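You operate a simulated robot arm through the tools that you are given. There is no shell and no other tool. Be economical: measure what you need, move in short steps, check, and stop when the job is done.

Carry out the task below with a simulated robot arm. There is one attempt and no reset: what you move stays moved.

JOB
Take the green filling lump from the top of the long steel table and put it on top of the steel disc there.

Only the result counts: the job must be done as asked and must still hold three seconds after the hand-in. Knocking over, shifting, dropping, spilling or breaking anything else fails it.

ROBOT AND FRAMES
A 6-joint arm with a two-finger parallel gripper, fixed in place. Base frame: the origin is at the foot of the arm, x ahead of it, y to its left, z up; the work surface is at about z = 0. Lengths are in m, angles in degrees, forces in N, time in s.
With the tool pointing down near the work surface it reaches from about 0.18 to 0.46 m from the base axis. Its first joint turns from -70.0 to 70.0 degrees. Payload 1.9 kg.
Tool frame: the origin (TCP) lies between the finger pads and is the grasp point; the fingertips stand 0.023 m ahead of it; z points along the fingers, y is the line along which they close. The gripper opens to 0.094 m. The fingers are 0.038 m wide and 0.01 m thick; the gripper's body (0.054 by 0.096 m) begins 0.039 m behind the TCP.
Orientation is told as [roll, pitch, yaw] about the base's x, y, z axes, in that order, counted from this pose: with the fingers straight down and closing along the base's y, the tool's x points along the base's -x, its y along +y and its z along -z.

CONTROLS
- The arm moves only by the tool step_arm. Its arguments are lists of equal length, an entry for each row: "fingers": the finger opening in m, from 0 to 0.094; "translation": the shift along the tool's x, y, z in units of 40 mm (1.0 is 40 mm), a list of three; "twist": the turn about the tool's z in units of 8 degrees (1.0 is 8 degrees). In form: {"fingers": [fingers, ...], "translation": [[x, y, z], ...], "twist": [twist, ...]}. A call has 1 to 20 rows; each row shifts and turns the commanded pose from where the row before left it, along the tool's axes as they then stand. A call with a number of a shift or a turn outside -1 to 1 is refused whole. A row lasts 0.2 s, in which the tool goes at most 0.05 m and 8.6 degrees; a call with a longer step from one row to the next is refused whole, and so is a gripper value outside its range. Where a pose cannot be reached the arm comes as near as it can. A force on the tool above 40 N (or 10 N above the force at the start of the call, whichever is more), or a blocked arm, ends the call early, and 0.2 s more pass. Each finger travels about 0.108 m/s and halts on what it meets, pressing with about 36 N; the grip force reading is that of the motor and also rises with nothing between the fingers. The clock runs only during rows and for 0.2 s after the last one: add rows that do not move to give the fingers time. It gives the time, the measured TCP pose, the force on the tool (base axes), the opening and the grip force at its end, in the units of the frame above (readings bear some noise), and new pictures: "show" is both (left out), scene, wrist or none.
- Cameras (640 x 400 px; columns grow to the right, rows downward): "scene" is fixed at [0.0454, 0.2999, 0.4389]; the picture's right is [-0.87, -0.49, 0.00], its down [-0.21, 0.37, -0.91] and it looks along [0.45, -0.79, -0.42] (base axes); focal length 359 px, centre (320, 200). "wrist" rides on the gripper at [0.086, 0.016, -0.075] in the tool frame; the picture's right is [-0.18, 0.98, 0.00], its down [-0.58, -0.11, -0.81] and it looks along [-0.79, -0.15, 0.59] (tool axes); focal length 243 px, centre (320, 200). There is no depth. A picture from a camera that has moved, and an enlarged one, comes with that camera's place and axes in the base frame and with its lens.
- close_up(camera, box): a new picture of the part [left, top, right, bottom] of that camera's present view, enlarged. It takes no simulated time.
- close_job(): hands the job in; it is judged then, once.

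Go step by step. Nothing tells you positions but the pictures and the camera data: compare them with the known pose of the tool, close in by small moves and look again before you grip or let go. The budget is 90 turns and 170 pictures, counting those below and the enlarged ones. Unless the task says otherwise, let go and move clear before handing in, and close with one line.

The tools are called after ">>>" by a JSON object that holds its "fn" and its "kwargs". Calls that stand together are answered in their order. step_arm: Moves the arm, as the interface text tells. Its arguments: {"type":"object","properties":{"fingers":{"type":"array","items":{"type":"number"}},"translation":{"type":"array","items":{"type":"array","items":{"type":"number"}}},"twist":{"type":"array","items":{"type":"number"}},"show":{"type":"string","enum":["both","scene","wrist","none"]}},"required":["fingers","translation","twist"]} The other tools are called the same way: close_up (camera, box) takes an enlarged picture of a part of a camera's view; close_job () hands the job in.

At the start:

```text
time: 0.0
tool_pos: [0.2082, -0.2203, 0.3028]
tcp_rot: [-0.1, -0.1, 0.1]
ft_force: [0.6, -1.3, 0.1]
grip_width: 0.0941
finger_force: 0.0
```

scene: 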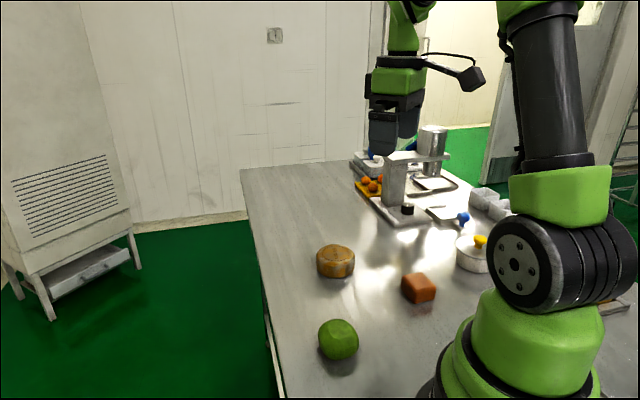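
wrist: 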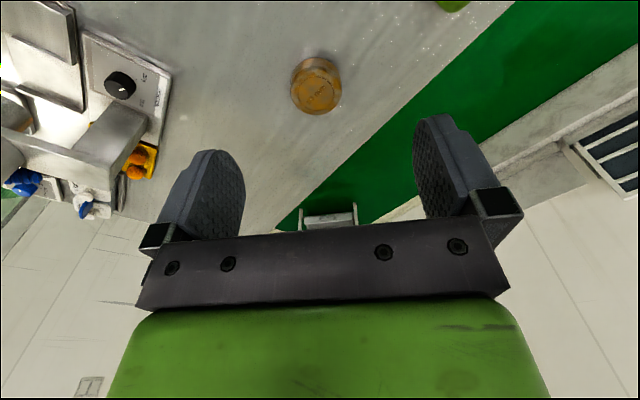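

I see a green lump near the scene camera, a brown lump, an orange block, and a machine at the far end. I need to find the steel disc, so I'll enlarge the views.

>>> {"fn": "close_up", "kwargs": {"camera": "scene", "box": [340, 110, 520, 290]}}

>>> {"fn": "close_up", "kwargs": {"camera": "scene", "box": [240, 220, 460, 400]}}

>>> {"fn": "close_up", "kwargs": {"camera": "wrist", "box": [0, 0, 360, 225]}}

```text
2.22 times, centred on (430, 200) of scene
camera zoom: at [0.0454, 0.2999, 0.4389], right [-0.87, -0.49, 0.0], down [-0.21, 0.37, -0.91], along [0.45, -0.79, -0.42], focal length 797 px, centre (76, 200)
```

zoom: 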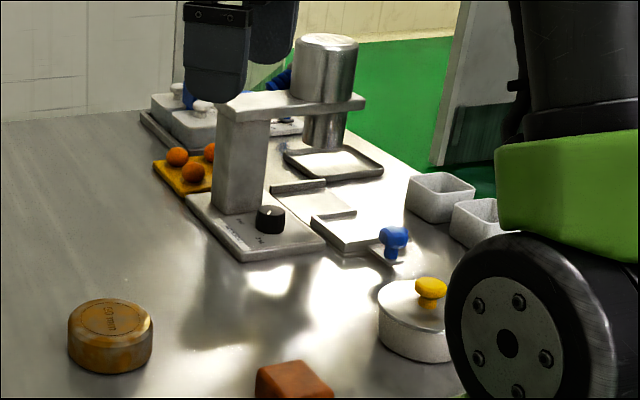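

```text
2.22 times, centred on (350, 310) of scene
camera zoom: at [0.0454, 0.2999, 0.4389], right [-0.87, -0.49, 0.0], down [-0.21, 0.37, -0.91], along [0.45, -0.79, -0.42], focal length 797 px, centre (253, -44)
```

zoom: 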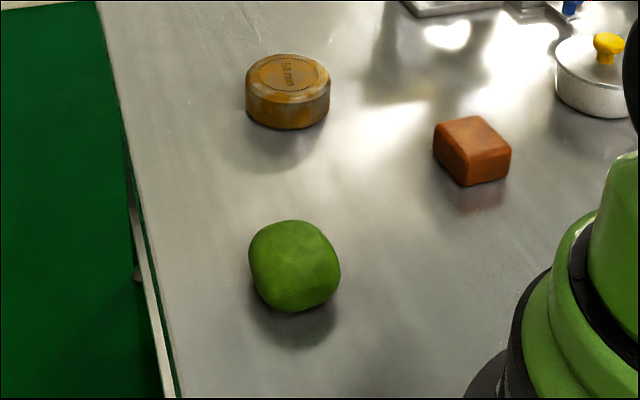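

```text
1.78 times, centred on (180, 112) of wrist
camera zoom: at [0.1231, -0.2047, 0.379], right [0.18, 0.98, 0.0], down [0.58, -0.11, 0.81], along [0.79, -0.15, -0.59], focal length 431 px, centre (569, 356)
```

zoom: 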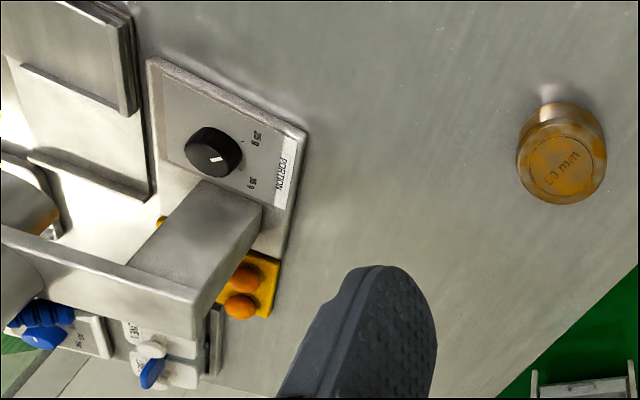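

The only disc is the stained round one marked "50 mm", which I place at about (0.32, -0.25). The green lump is at about (0.22, -0.06). I'll move above the lump and look again.

>>> {"fn": "step_arm", "kwargs": {"fingers": [0.094, 0.094, 0.094, 0.094, 0.094, 0.094, 0.094, 0.094], "translation": [[0, 0.8, 0], [0, 0.8, 0], [-0.1, 0.8, 0], [-0.1, 0.8, 0], [-0.1, 0.8, 0.5], [0, 0, 1], [0, 0, 1], [0, 0, 0.5]], "twist": [0, 0, 0, 0, 0, 0, 0, 0]}}

```text
time: 1.8
tool_pos: [0.2209, -0.059, 0.1839]
tcp_rot: [0.0, 0.0, -0.1]
ft_force: [-0.5, 0.2, 1.3]
grip_width: 0.094
finger_force: 0.0
camera wrist: at [0.1349, -0.0427, 0.2592], right [0.18, 0.98, 0.0], down [0.58, -0.11, 0.81], along [0.79, -0.15, -0.59], focal length 243 px, centre (320, 200)
```

scene: 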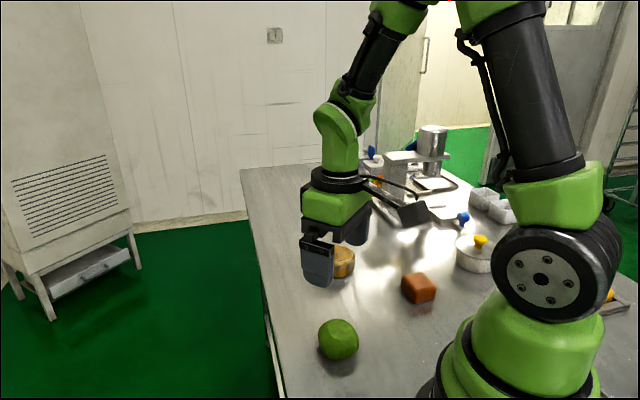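
wrist: 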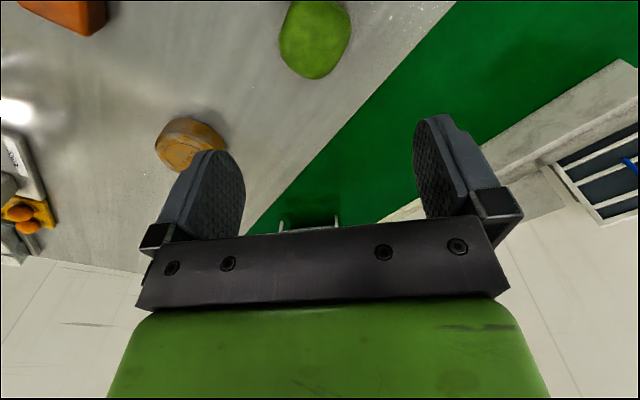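

The wrist view puts the lump at about (0.218, -0.062) and about 60 mm wide, so it fits between the fingers. I'll centre on it and go down part way.

>>> {"fn": "step_arm", "kwargs": {"fingers": [0.094, 0.094, 0.094, 0.094], "translation": [[0.05, -0.07, 0.5], [0, 0, 0.7], [0, 0, 0.7], [0, 0, 0.5]], "twist": [0, 0, 0, 0]}}

```text
time: 2.8
tool_pos: [0.2173, -0.0626, 0.0896]
tcp_rot: [-0.1, -0.1, 0.0]
ft_force: [-0.3, -0.1, 0.1]
grip_width: 0.094
finger_force: 0.1
camera wrist: at [0.1316, -0.0463, 0.1648], right [0.18, 0.98, 0.0], down [0.58, -0.11, 0.81], along [0.79, -0.15, -0.59], focal length 243 px, centre (320, 200)
```

scene: 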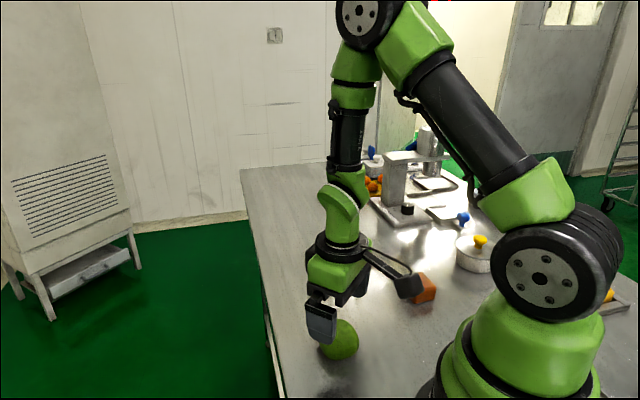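
wrist: 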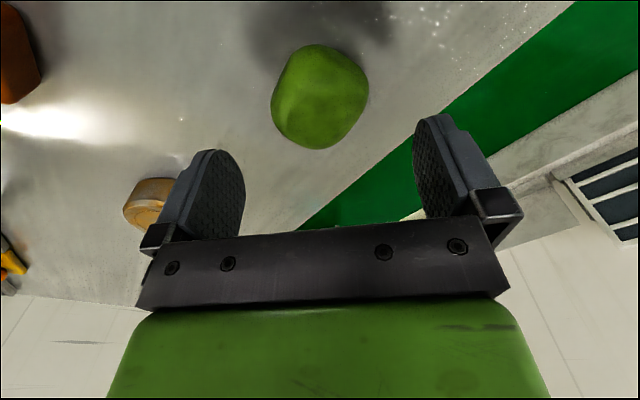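

The lump is centred between the fingers at about (0.215, -0.062). I'll go down to grasp height.

>>> {"fn": "step_arm", "kwargs": {"fingers": [0.094, 0.094, 0.094, 0.094], "translation": [[0.03, 0, 0.5], [0, 0, 0.5], [0, 0, 0.45], [0, 0, 0]], "twist": [0, 0, 0, 0]}}

```text
time: 3.8
tool_pos: [0.2181, -0.063, 0.0304]
tcp_rot: [0.0, 0.0, 0.1]
ft_force: [-0.2, -0.7, -0.3]
grip_width: 0.094
finger_force: 0.1
camera wrist: at [0.1315, -0.0469, 0.1063], right [0.18, 0.98, 0.0], down [0.58, -0.11, 0.81], along [0.79, -0.15, -0.59], focal length 243 px, centre (320, 200)
```

scene: 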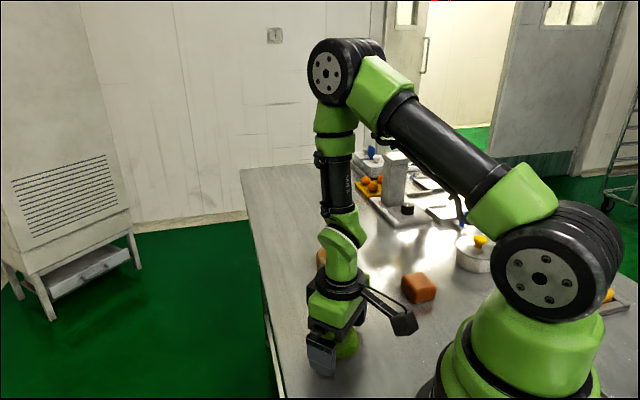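
wrist: 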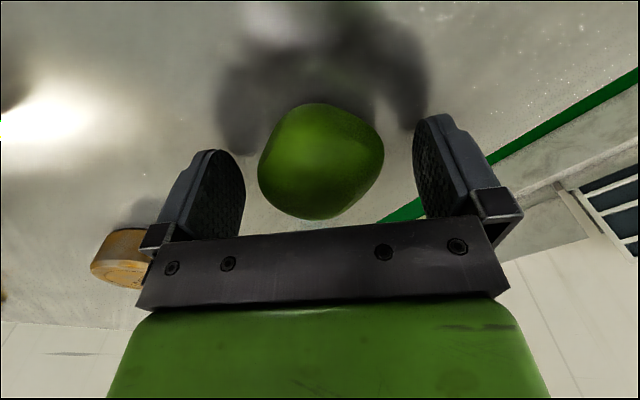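

The fingers straddle the lump. It looks slightly nearer the base, so I'll shift 4 mm and close gently.

>>> {"fn": "step_arm", "kwargs": {"fingers": [0.094, 0.075, 0.065, 0.058, 0.052, 0.052], "translation": [[0.1, 0, 0], [0, 0, 0], [0, 0, 0], [0, 0, 0], [0, 0, 0], [0, 0, 0]], "twist": [0, 0, 0, 0, 0, 0]}}

```text
time: 5.2
tool_pos: [0.2145, -0.0631, 0.0311]
tcp_rot: [0.1, 0.0, 0.1]
ft_force: [0.0, 0.1, -1.0]
grip_width: 0.061
finger_force: 36.0
camera wrist: at [0.1282, -0.0473, 0.1059], right [0.18, 0.98, 0.0], down [0.58, -0.11, 0.81], along [0.79, -0.15, -0.59], focal length 243 px, centre (320, 200)
```

scene: 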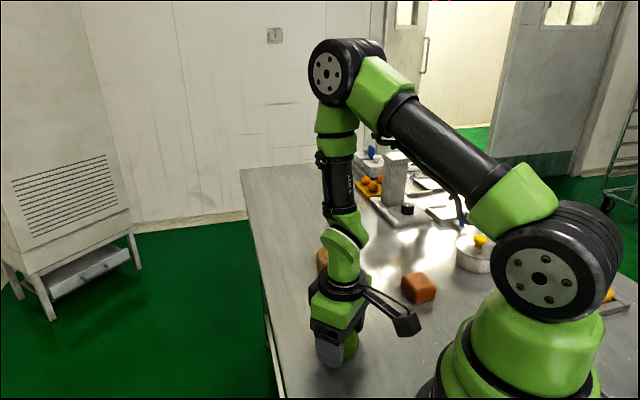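
wrist: 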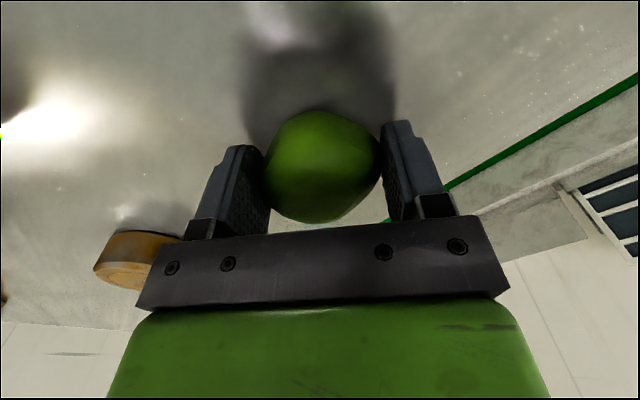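

The grip holds at 61 mm. I'll lift straight up.

>>> {"fn": "step_arm", "kwargs": {"fingers": [0.05, 0.05, 0.05, 0.05, 0.05, 0.05], "translation": [[0, 0, -0.3], [0, 0, -0.6], [0, 0, -0.7], [0, 0, -0.7], [0, 0, -0.7], [0, 0, -0.3]], "twist": [0, 0, 0, 0, 0, 0]}}

```text
time: 6.6
tool_pos: [0.2128, -0.0617, 0.1615]
tcp_rot: [0.0, 0.1, 0.1]
ft_force: [0.4, 0.6, -1.1]
grip_width: 0.0611
finger_force: 36.6
camera wrist: at [0.1275, -0.0447, 0.2365], right [0.18, 0.98, 0.0], down [0.58, -0.11, 0.81], along [0.79, -0.15, -0.59], focal length 243 px, centre (320, 200)
```

scene: 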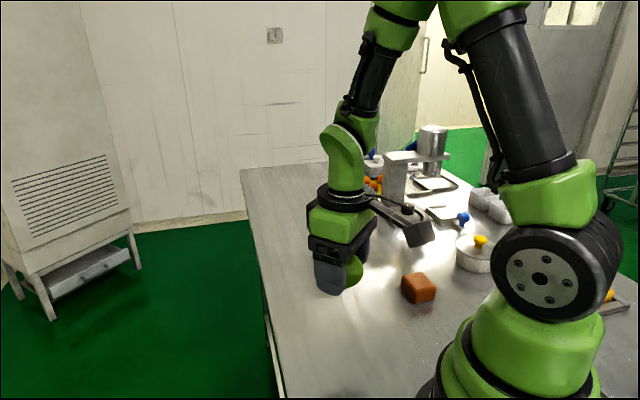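
wrist: 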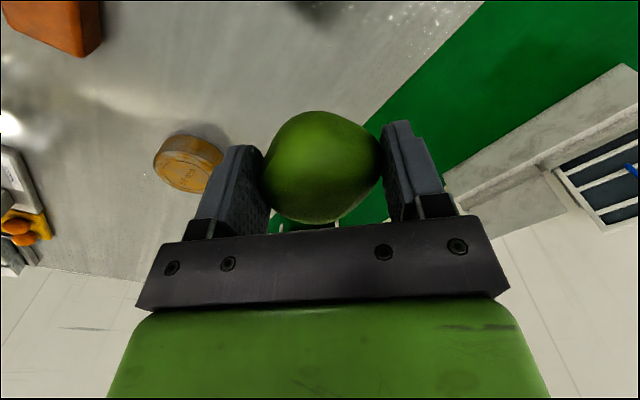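

The lump is held and clear of the table. I'll enlarge the disc to locate it more exactly.

>>> {"fn": "close_up", "kwargs": {"camera": "wrist", "box": [120, 110, 280, 210]}}

>>> {"fn": "step_arm", "kwargs": {"fingers": [0.05, 0.05, 0.05, 0.05, 0.05, 0.05], "translation": [[-0.1, -0.4, 0], [-0.2, -0.7, 0], [-0.2, -0.8, 0], [-0.2, -0.8, 0], [-0.1, -0.4, 0], [0, 0, 0]], "twist": [0, 0, 0, 0, 0, 0]}}

```text
4.00 times, centred on (200, 160) of wrist
camera zoom: at [0.1275, -0.0447, 0.2365], right [0.18, 0.98, 0.0], down [0.58, -0.11, 0.81], along [0.79, -0.15, -0.59], focal length 970 px, centre (800, 360)
```

zoom: 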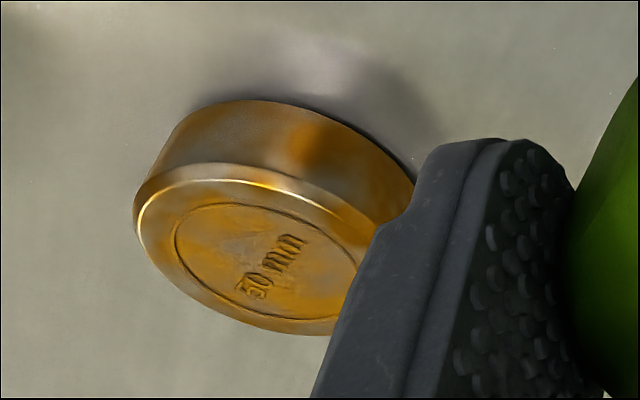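

```text
time: 8.0
tool_pos: [0.2445, -0.1873, 0.1624]
tcp_rot: [0.0, 0.0, 0.0]
ft_force: [-0.6, -0.5, -1.8]
grip_width: 0.0611
finger_force: 35.7
camera wrist: at [0.1586, -0.1722, 0.238], right [0.18, 0.98, 0.0], down [0.58, -0.11, 0.81], along [0.79, -0.15, -0.59], focal length 243 px, centre (320, 200)
```

scene: 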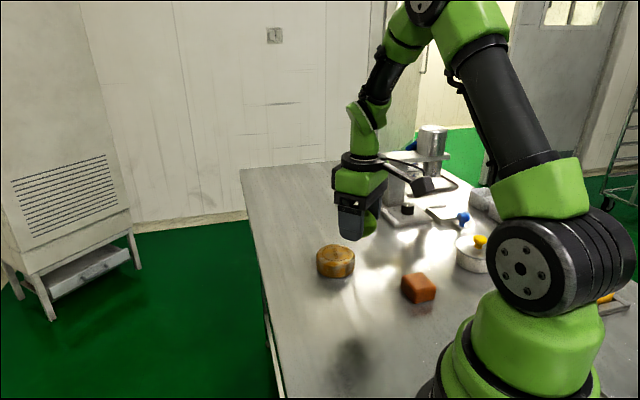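
wrist: 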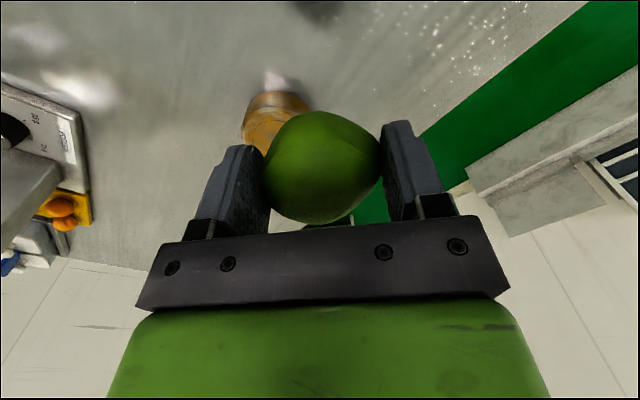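

The disc comes out at about (0.317, -0.245), with its top about 0.038 m high. I'll enlarge the scene view to refine that.

>>> {"fn": "close_up", "kwargs": {"camera": "scene", "box": [296, 200, 392, 290]}}

>>> {"fn": "close_up", "kwargs": {"camera": "wrist", "box": [220, 60, 380, 160]}}

```text
4.44 times, centred on (344, 245) of scene
camera zoom: at [0.0454, 0.2999, 0.4389], right [-0.87, -0.49, 0.0], down [-0.21, 0.37, -0.91], along [0.45, -0.79, -0.42], focal length 1595 px, centre (213, 0)
```

zoom: 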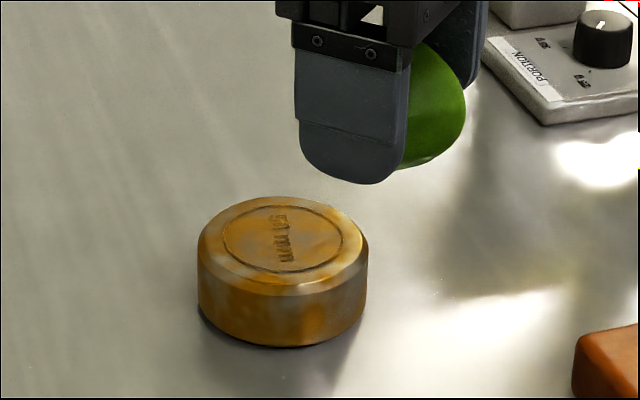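

```text
4.00 times, centred on (300, 110) of wrist
camera zoom: at [0.1586, -0.1722, 0.238], right [0.18, 0.98, 0.0], down [0.58, -0.11, 0.81], along [0.79, -0.15, -0.59], focal length 970 px, centre (400, 560)
```

zoom: 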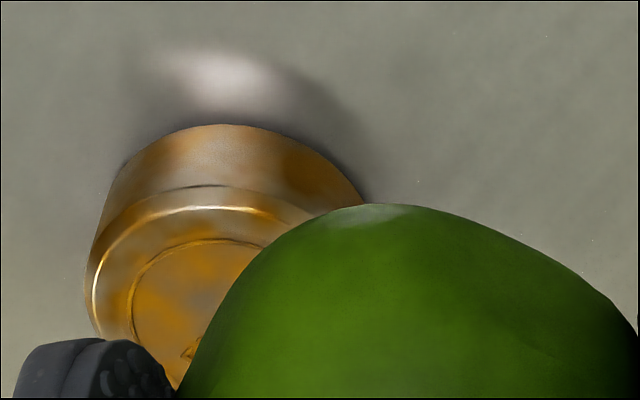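

The disc centre is at about (0.320, -0.249), its top about 0.033 m high and about 78 mm across. I'll move over it at a safe height and go down part way.

>>> {"fn": "step_arm", "kwargs": {"fingers": [0.05, 0.05, 0.05, 0.05, 0.05, 0.05], "translation": [[-0.5, -0.4, 0], [-0.6, -0.5, 0], [-0.6, -0.44, 0], [-0.26, -0.2, 0.3], [0, 0, 0.7], [0, 0, 0.5]], "twist": [0, 0, 0, 0, 0, 0]}}

>>> {"fn": "close_up", "kwargs": {"camera": "scene", "box": [272, 180, 400, 290]}}

```text
time: 9.4
tool_pos: [0.3229, -0.2476, 0.0994]
tcp_rot: [0.0, 0.0, 0.0]
ft_force: [-0.4, 0.3, -1.4]
grip_width: 0.0613
finger_force: 35.9
camera wrist: at [0.2372, -0.2315, 0.1752], right [0.18, 0.98, 0.0], down [0.58, -0.11, 0.81], along [0.79, -0.15, -0.59], focal length 243 px, centre (320, 200)
```

scene: 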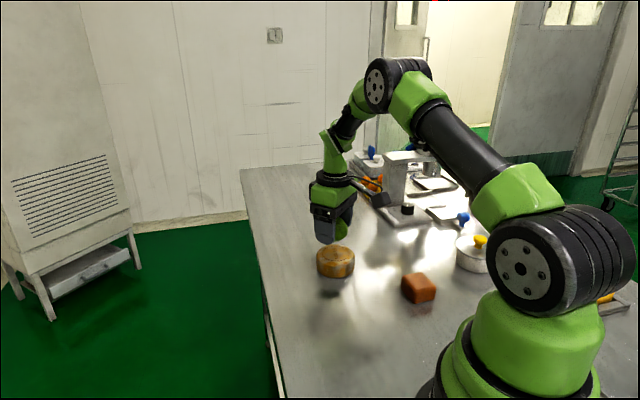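
wrist: 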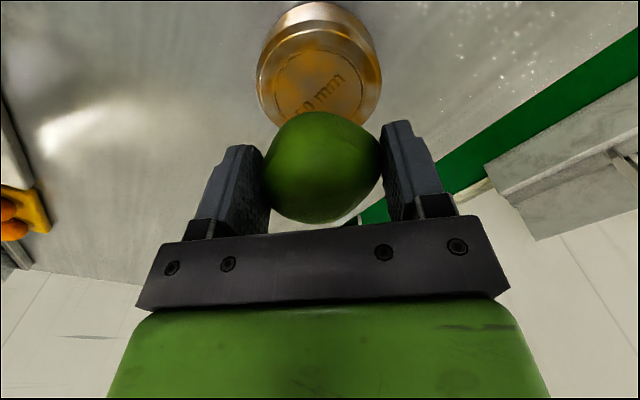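

```text
3.64 times, centred on (336, 235) of scene
camera zoom: at [0.0454, 0.2999, 0.4389], right [-0.87, -0.49, 0.0], down [-0.21, 0.37, -0.91], along [0.45, -0.79, -0.42], focal length 1305 px, centre (262, 73)
```

zoom: 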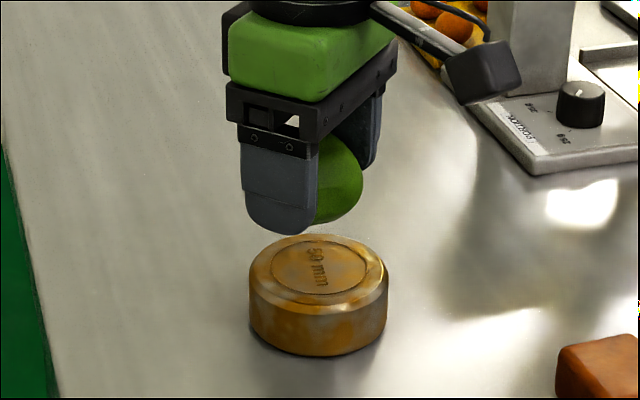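

The disc is right below in line with the fingers. I'll check its centre in the enlarged wrist view.

>>> {"fn": "close_up", "kwargs": {"camera": "wrist", "box": [220, 0, 412, 120]}}

```text
3.33 times, centred on (316, 60) of wrist
camera zoom: at [0.2372, -0.2315, 0.1752], right [0.18, 0.98, 0.0], down [0.58, -0.11, 0.81], along [0.79, -0.15, -0.59], focal length 809 px, centre (333, 667)
```

zoom: 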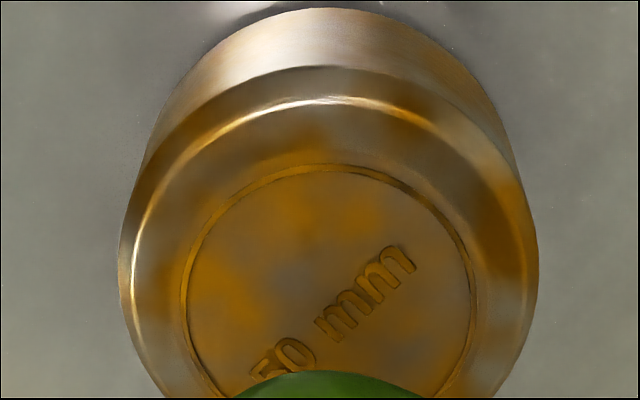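

The views put the disc centre at about (0.317, -0.247), within a few mm of the lump. I'll trim 2 mm and go down slowly to just above contact.

>>> {"fn": "step_arm", "kwargs": {"fingers": [0.05, 0.05, 0.05, 0.05], "translation": [[0.06, 0, 0.3], [0, 0, 0.25], [0, 0, 0.15], [0, 0, 0]], "twist": [0, 0, 0, 0]}}

>>> {"fn": "close_up", "kwargs": {"camera": "scene", "box": [288, 200, 384, 290]}}

```text
time: 10.4
tool_pos: [0.3212, -0.2479, 0.0733]
tcp_rot: [-0.1, 0.0, 0.0]
ft_force: [-0.2, 0.4, -0.5]
grip_width: 0.0613
finger_force: 36.1
camera wrist: at [0.2353, -0.2329, 0.1483], right [0.18, 0.98, 0.0], down [0.58, -0.11, 0.81], along [0.79, -0.15, -0.59], focal length 243 px, centre (320, 200)
```

scene: 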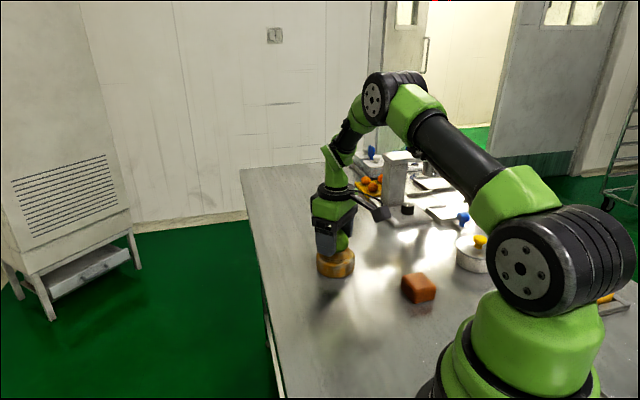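
wrist: 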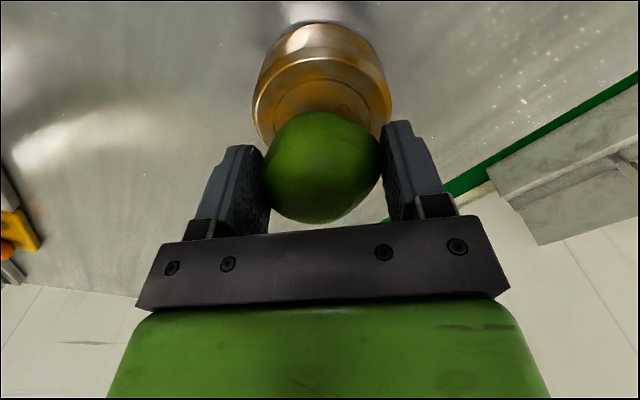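

```text
4.44 times, centred on (336, 245) of scene
camera zoom: at [0.0454, 0.2999, 0.4389], right [-0.87, -0.49, 0.0], down [-0.21, 0.37, -0.91], along [0.45, -0.79, -0.42], focal length 1595 px, centre (249, 0)
```

zoom: 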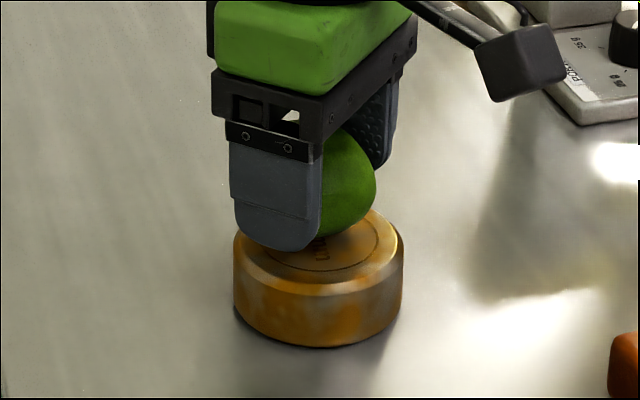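

The lump hangs just above the disc and looks about 3 mm too far out. I'll shift back 3 mm and lower in small steps while watching the force.

>>> {"fn": "step_arm", "kwargs": {"fingers": [0.05, 0.05, 0.05, 0.05, 0.05], "translation": [[0.08, 0, 0.05], [0, 0, 0.05], [0, 0, 0.05], [0, 0, 0.05], [0, 0, 0]], "twist": [0, 0, 0, 0, 0], "show": "none"}}

>>> {"fn": "close_up", "kwargs": {"camera": "scene", "box": [288, 200, 384, 290]}}

```text
time: 11.6
tool_pos: [0.3175, -0.2488, 0.0656]
tcp_rot: [0.0, 0.0, 0.0]
ft_force: [0.0, 0.2, -1.8]
grip_width: 0.0613
finger_force: 35.8
```

```text
4.44 times, centred on (336, 245) of scene
camera zoom: at [0.0454, 0.2999, 0.4389], right [-0.87, -0.49, 0.0], down [-0.21, 0.37, -0.91], along [0.45, -0.79, -0.42], focal length 1595 px, centre (249, 0)
```

zoom: 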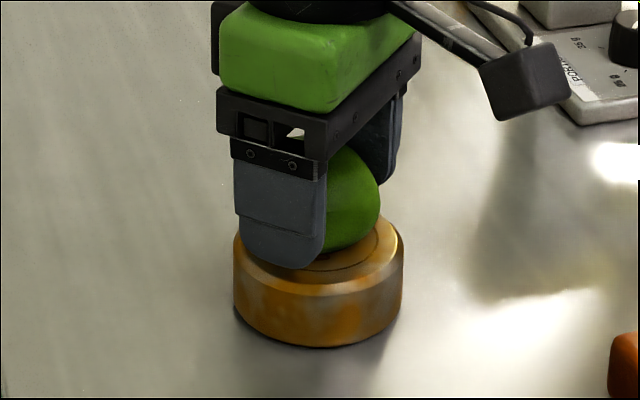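

There is no contact yet, though it is close. I'll continue in 1 mm steps.

>>> {"fn": "step_arm", "kwargs": {"fingers": [0.05, 0.05, 0.05], "translation": [[0, 0, 0.025], [0, 0, 0.025], [0, 0, 0]], "twist": [0, 0, 0], "show": "none"}}

>>> {"fn": "close_up", "kwargs": {"camera": "scene", "box": [304, 230, 368, 280]}}

>>> {"fn": "close_up", "kwargs": {"camera": "wrist", "box": [220, 30, 412, 150]}}

```text
time: 12.4
tool_pos: [0.3205, -0.2485, 0.0644]
tcp_rot: [-0.1, -0.1, -0.1]
ft_force: [-3.6, 7.6, 21.2]
grip_width: 0.0613
finger_force: 35.9
```

```text
8.00 times, centred on (336, 255) of scene
camera zoom: at [0.0453, 0.3, 0.4389], right [-0.87, -0.49, 0.0], down [-0.21, 0.37, -0.91], along [0.45, -0.79, -0.42], focal length 2871 px, centre (192, -240)
```

zoom: 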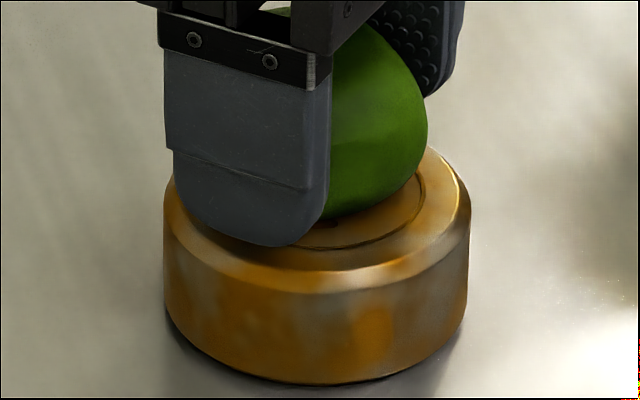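

```text
3.33 times, centred on (316, 90) of wrist
camera zoom: at [0.2331, -0.2328, 0.1397], right [0.18, 0.98, 0.0], down [0.58, -0.11, 0.81], along [0.79, -0.15, -0.59], focal length 809 px, centre (333, 567)
```

zoom: 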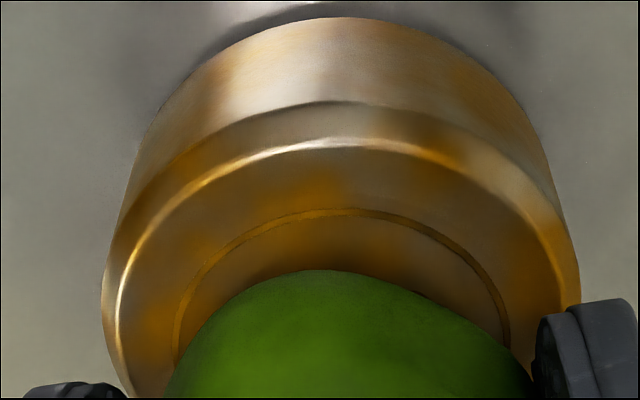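

Contact: about 21 N upward. I'll ease up a fraction to drop the load, then open slowly.

>>> {"fn": "step_arm", "kwargs": {"fingers": [0.05, 0.05], "translation": [[0, 0, -0.015], [0, 0, 0]], "twist": [0, 0], "show": "none"}}

```text
time: 13.0
tool_pos: [0.3189, -0.25, 0.0644]
tcp_rot: [0.0, 0.0, 0.1]
ft_force: [-1.0, 5.4, 10.1]
grip_width: 0.0613
finger_force: 36.7
```

The load is down to 10 N and contact is still firm. I'll take off a little more and open gradually.

>>> {"fn": "step_arm", "kwargs": {"fingers": [0.05, 0.058, 0.062, 0.065, 0.07, 0.08, 0.09, 0.094, 0.094], "translation": [[0, 0, -0.01], [0, 0, 0], [0, 0, 0], [0, 0, 0], [0, 0, 0], [0, 0, 0], [0, 0, 0], [0, 0, 0], [0, 0, 0]], "twist": [0, 0, 0, 0, 0, 0, 0, 0, 0]}}

>>> {"fn": "close_up", "kwargs": {"camera": "scene", "box": [288, 200, 384, 290]}}

```text
time: 15.0
tool_pos: [0.3186, -0.2487, 0.0641]
tcp_rot: [0.0, -0.1, 0.1]
ft_force: [0.2, -0.2, 0.0]
grip_width: 0.0938
finger_force: 0.1
camera wrist: at [0.2332, -0.2326, 0.1399], right [0.18, 0.98, 0.0], down [0.58, -0.11, 0.81], along [0.79, -0.15, -0.59], focal length 243 px, centre (320, 200)
```

scene: 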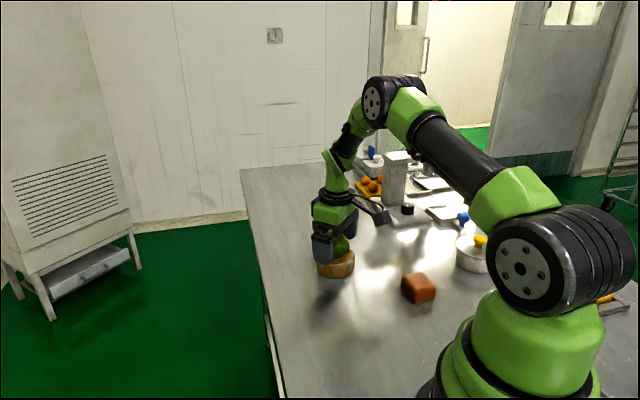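
wrist: 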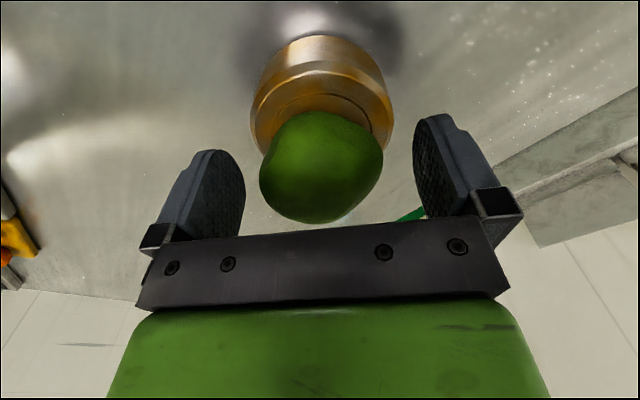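

```text
4.44 times, centred on (336, 245) of scene
camera zoom: at [0.0454, 0.2999, 0.4389], right [-0.87, -0.49, 0.0], down [-0.21, 0.37, -0.91], along [0.45, -0.79, -0.42], focal length 1595 px, centre (249, 0)
```

zoom: 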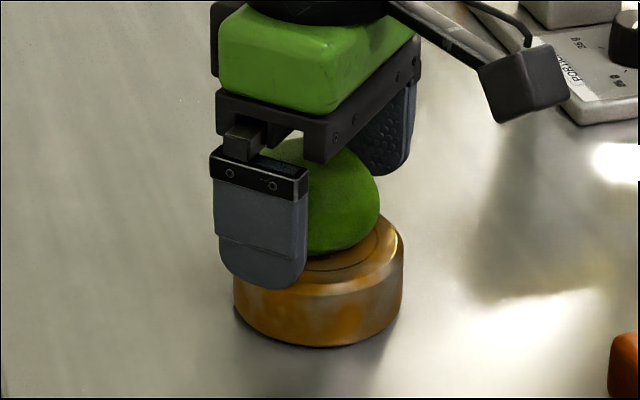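

The lump rests on the disc and the fingers are clear on both sides. I'll go straight up and check.

>>> {"fn": "step_arm", "kwargs": {"fingers": [0.094, 0.094, 0.094, 0.094, 0.094, 0.094, 0.094], "translation": [[0, 0, -0.2], [0, 0, -0.4], [0, 0, -0.7], [0, 0, -0.8], [0, 0, -0.8], [0, 0, -0.5], [0, 0, 0]], "twist": [0, 0, 0, 0, 0, 0, 0]}}

>>> {"fn": "close_up", "kwargs": {"camera": "scene", "box": [288, 200, 384, 290]}}

```text
time: 16.6
tool_pos: [0.3183, -0.2473, 0.2006]
tcp_rot: [0.0, 0.0, 0.1]
ft_force: [0.7, 0.5, -0.5]
grip_width: 0.094
finger_force: 0.1
camera wrist: at [0.2326, -0.2312, 0.2762], right [0.18, 0.98, 0.0], down [0.58, -0.11, 0.81], along [0.79, -0.15, -0.59], focal length 243 px, centre (320, 200)
```

scene: 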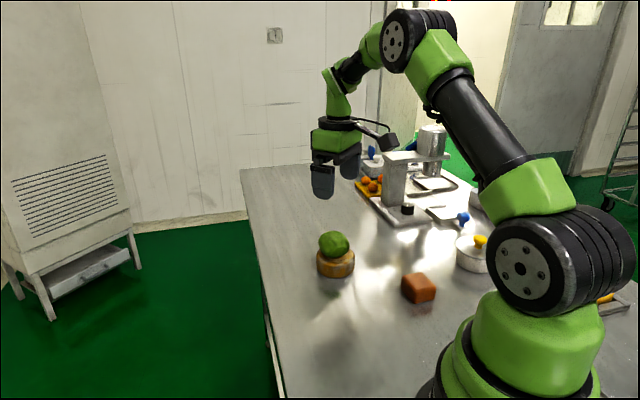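
wrist: 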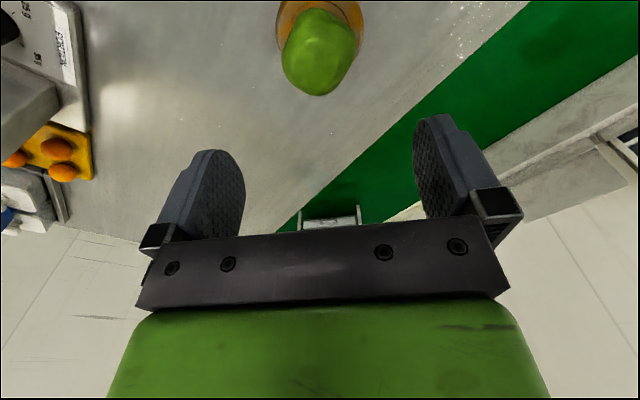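

```text
4.44 times, centred on (336, 245) of scene
camera zoom: at [0.0454, 0.2999, 0.4389], right [-0.87, -0.49, 0.0], down [-0.21, 0.37, -0.91], along [0.45, -0.79, -0.42], focal length 1595 px, centre (249, 0)
```

zoom: 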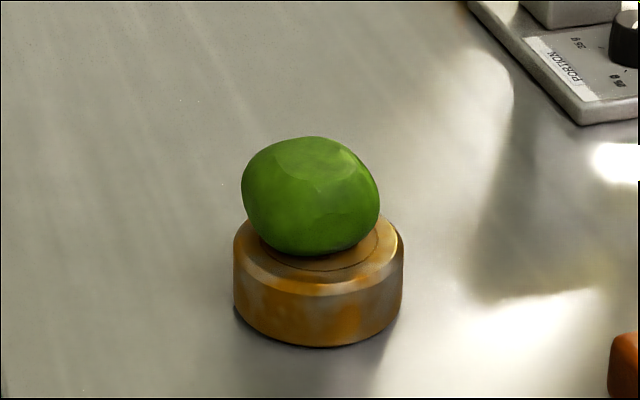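

The lump sits steadily on the disc, the disc hasn't moved, and the gripper is well clear. I'm handing in.

>>> {"fn": "close_job", "kwargs": {}}

```text
The job is handed in.
```

The green filling lump is resting on top of the steel disc, a few millimetres off its centre, and nothing else was moved; I took the stained disc marked "50 mm" to be the steel disc.
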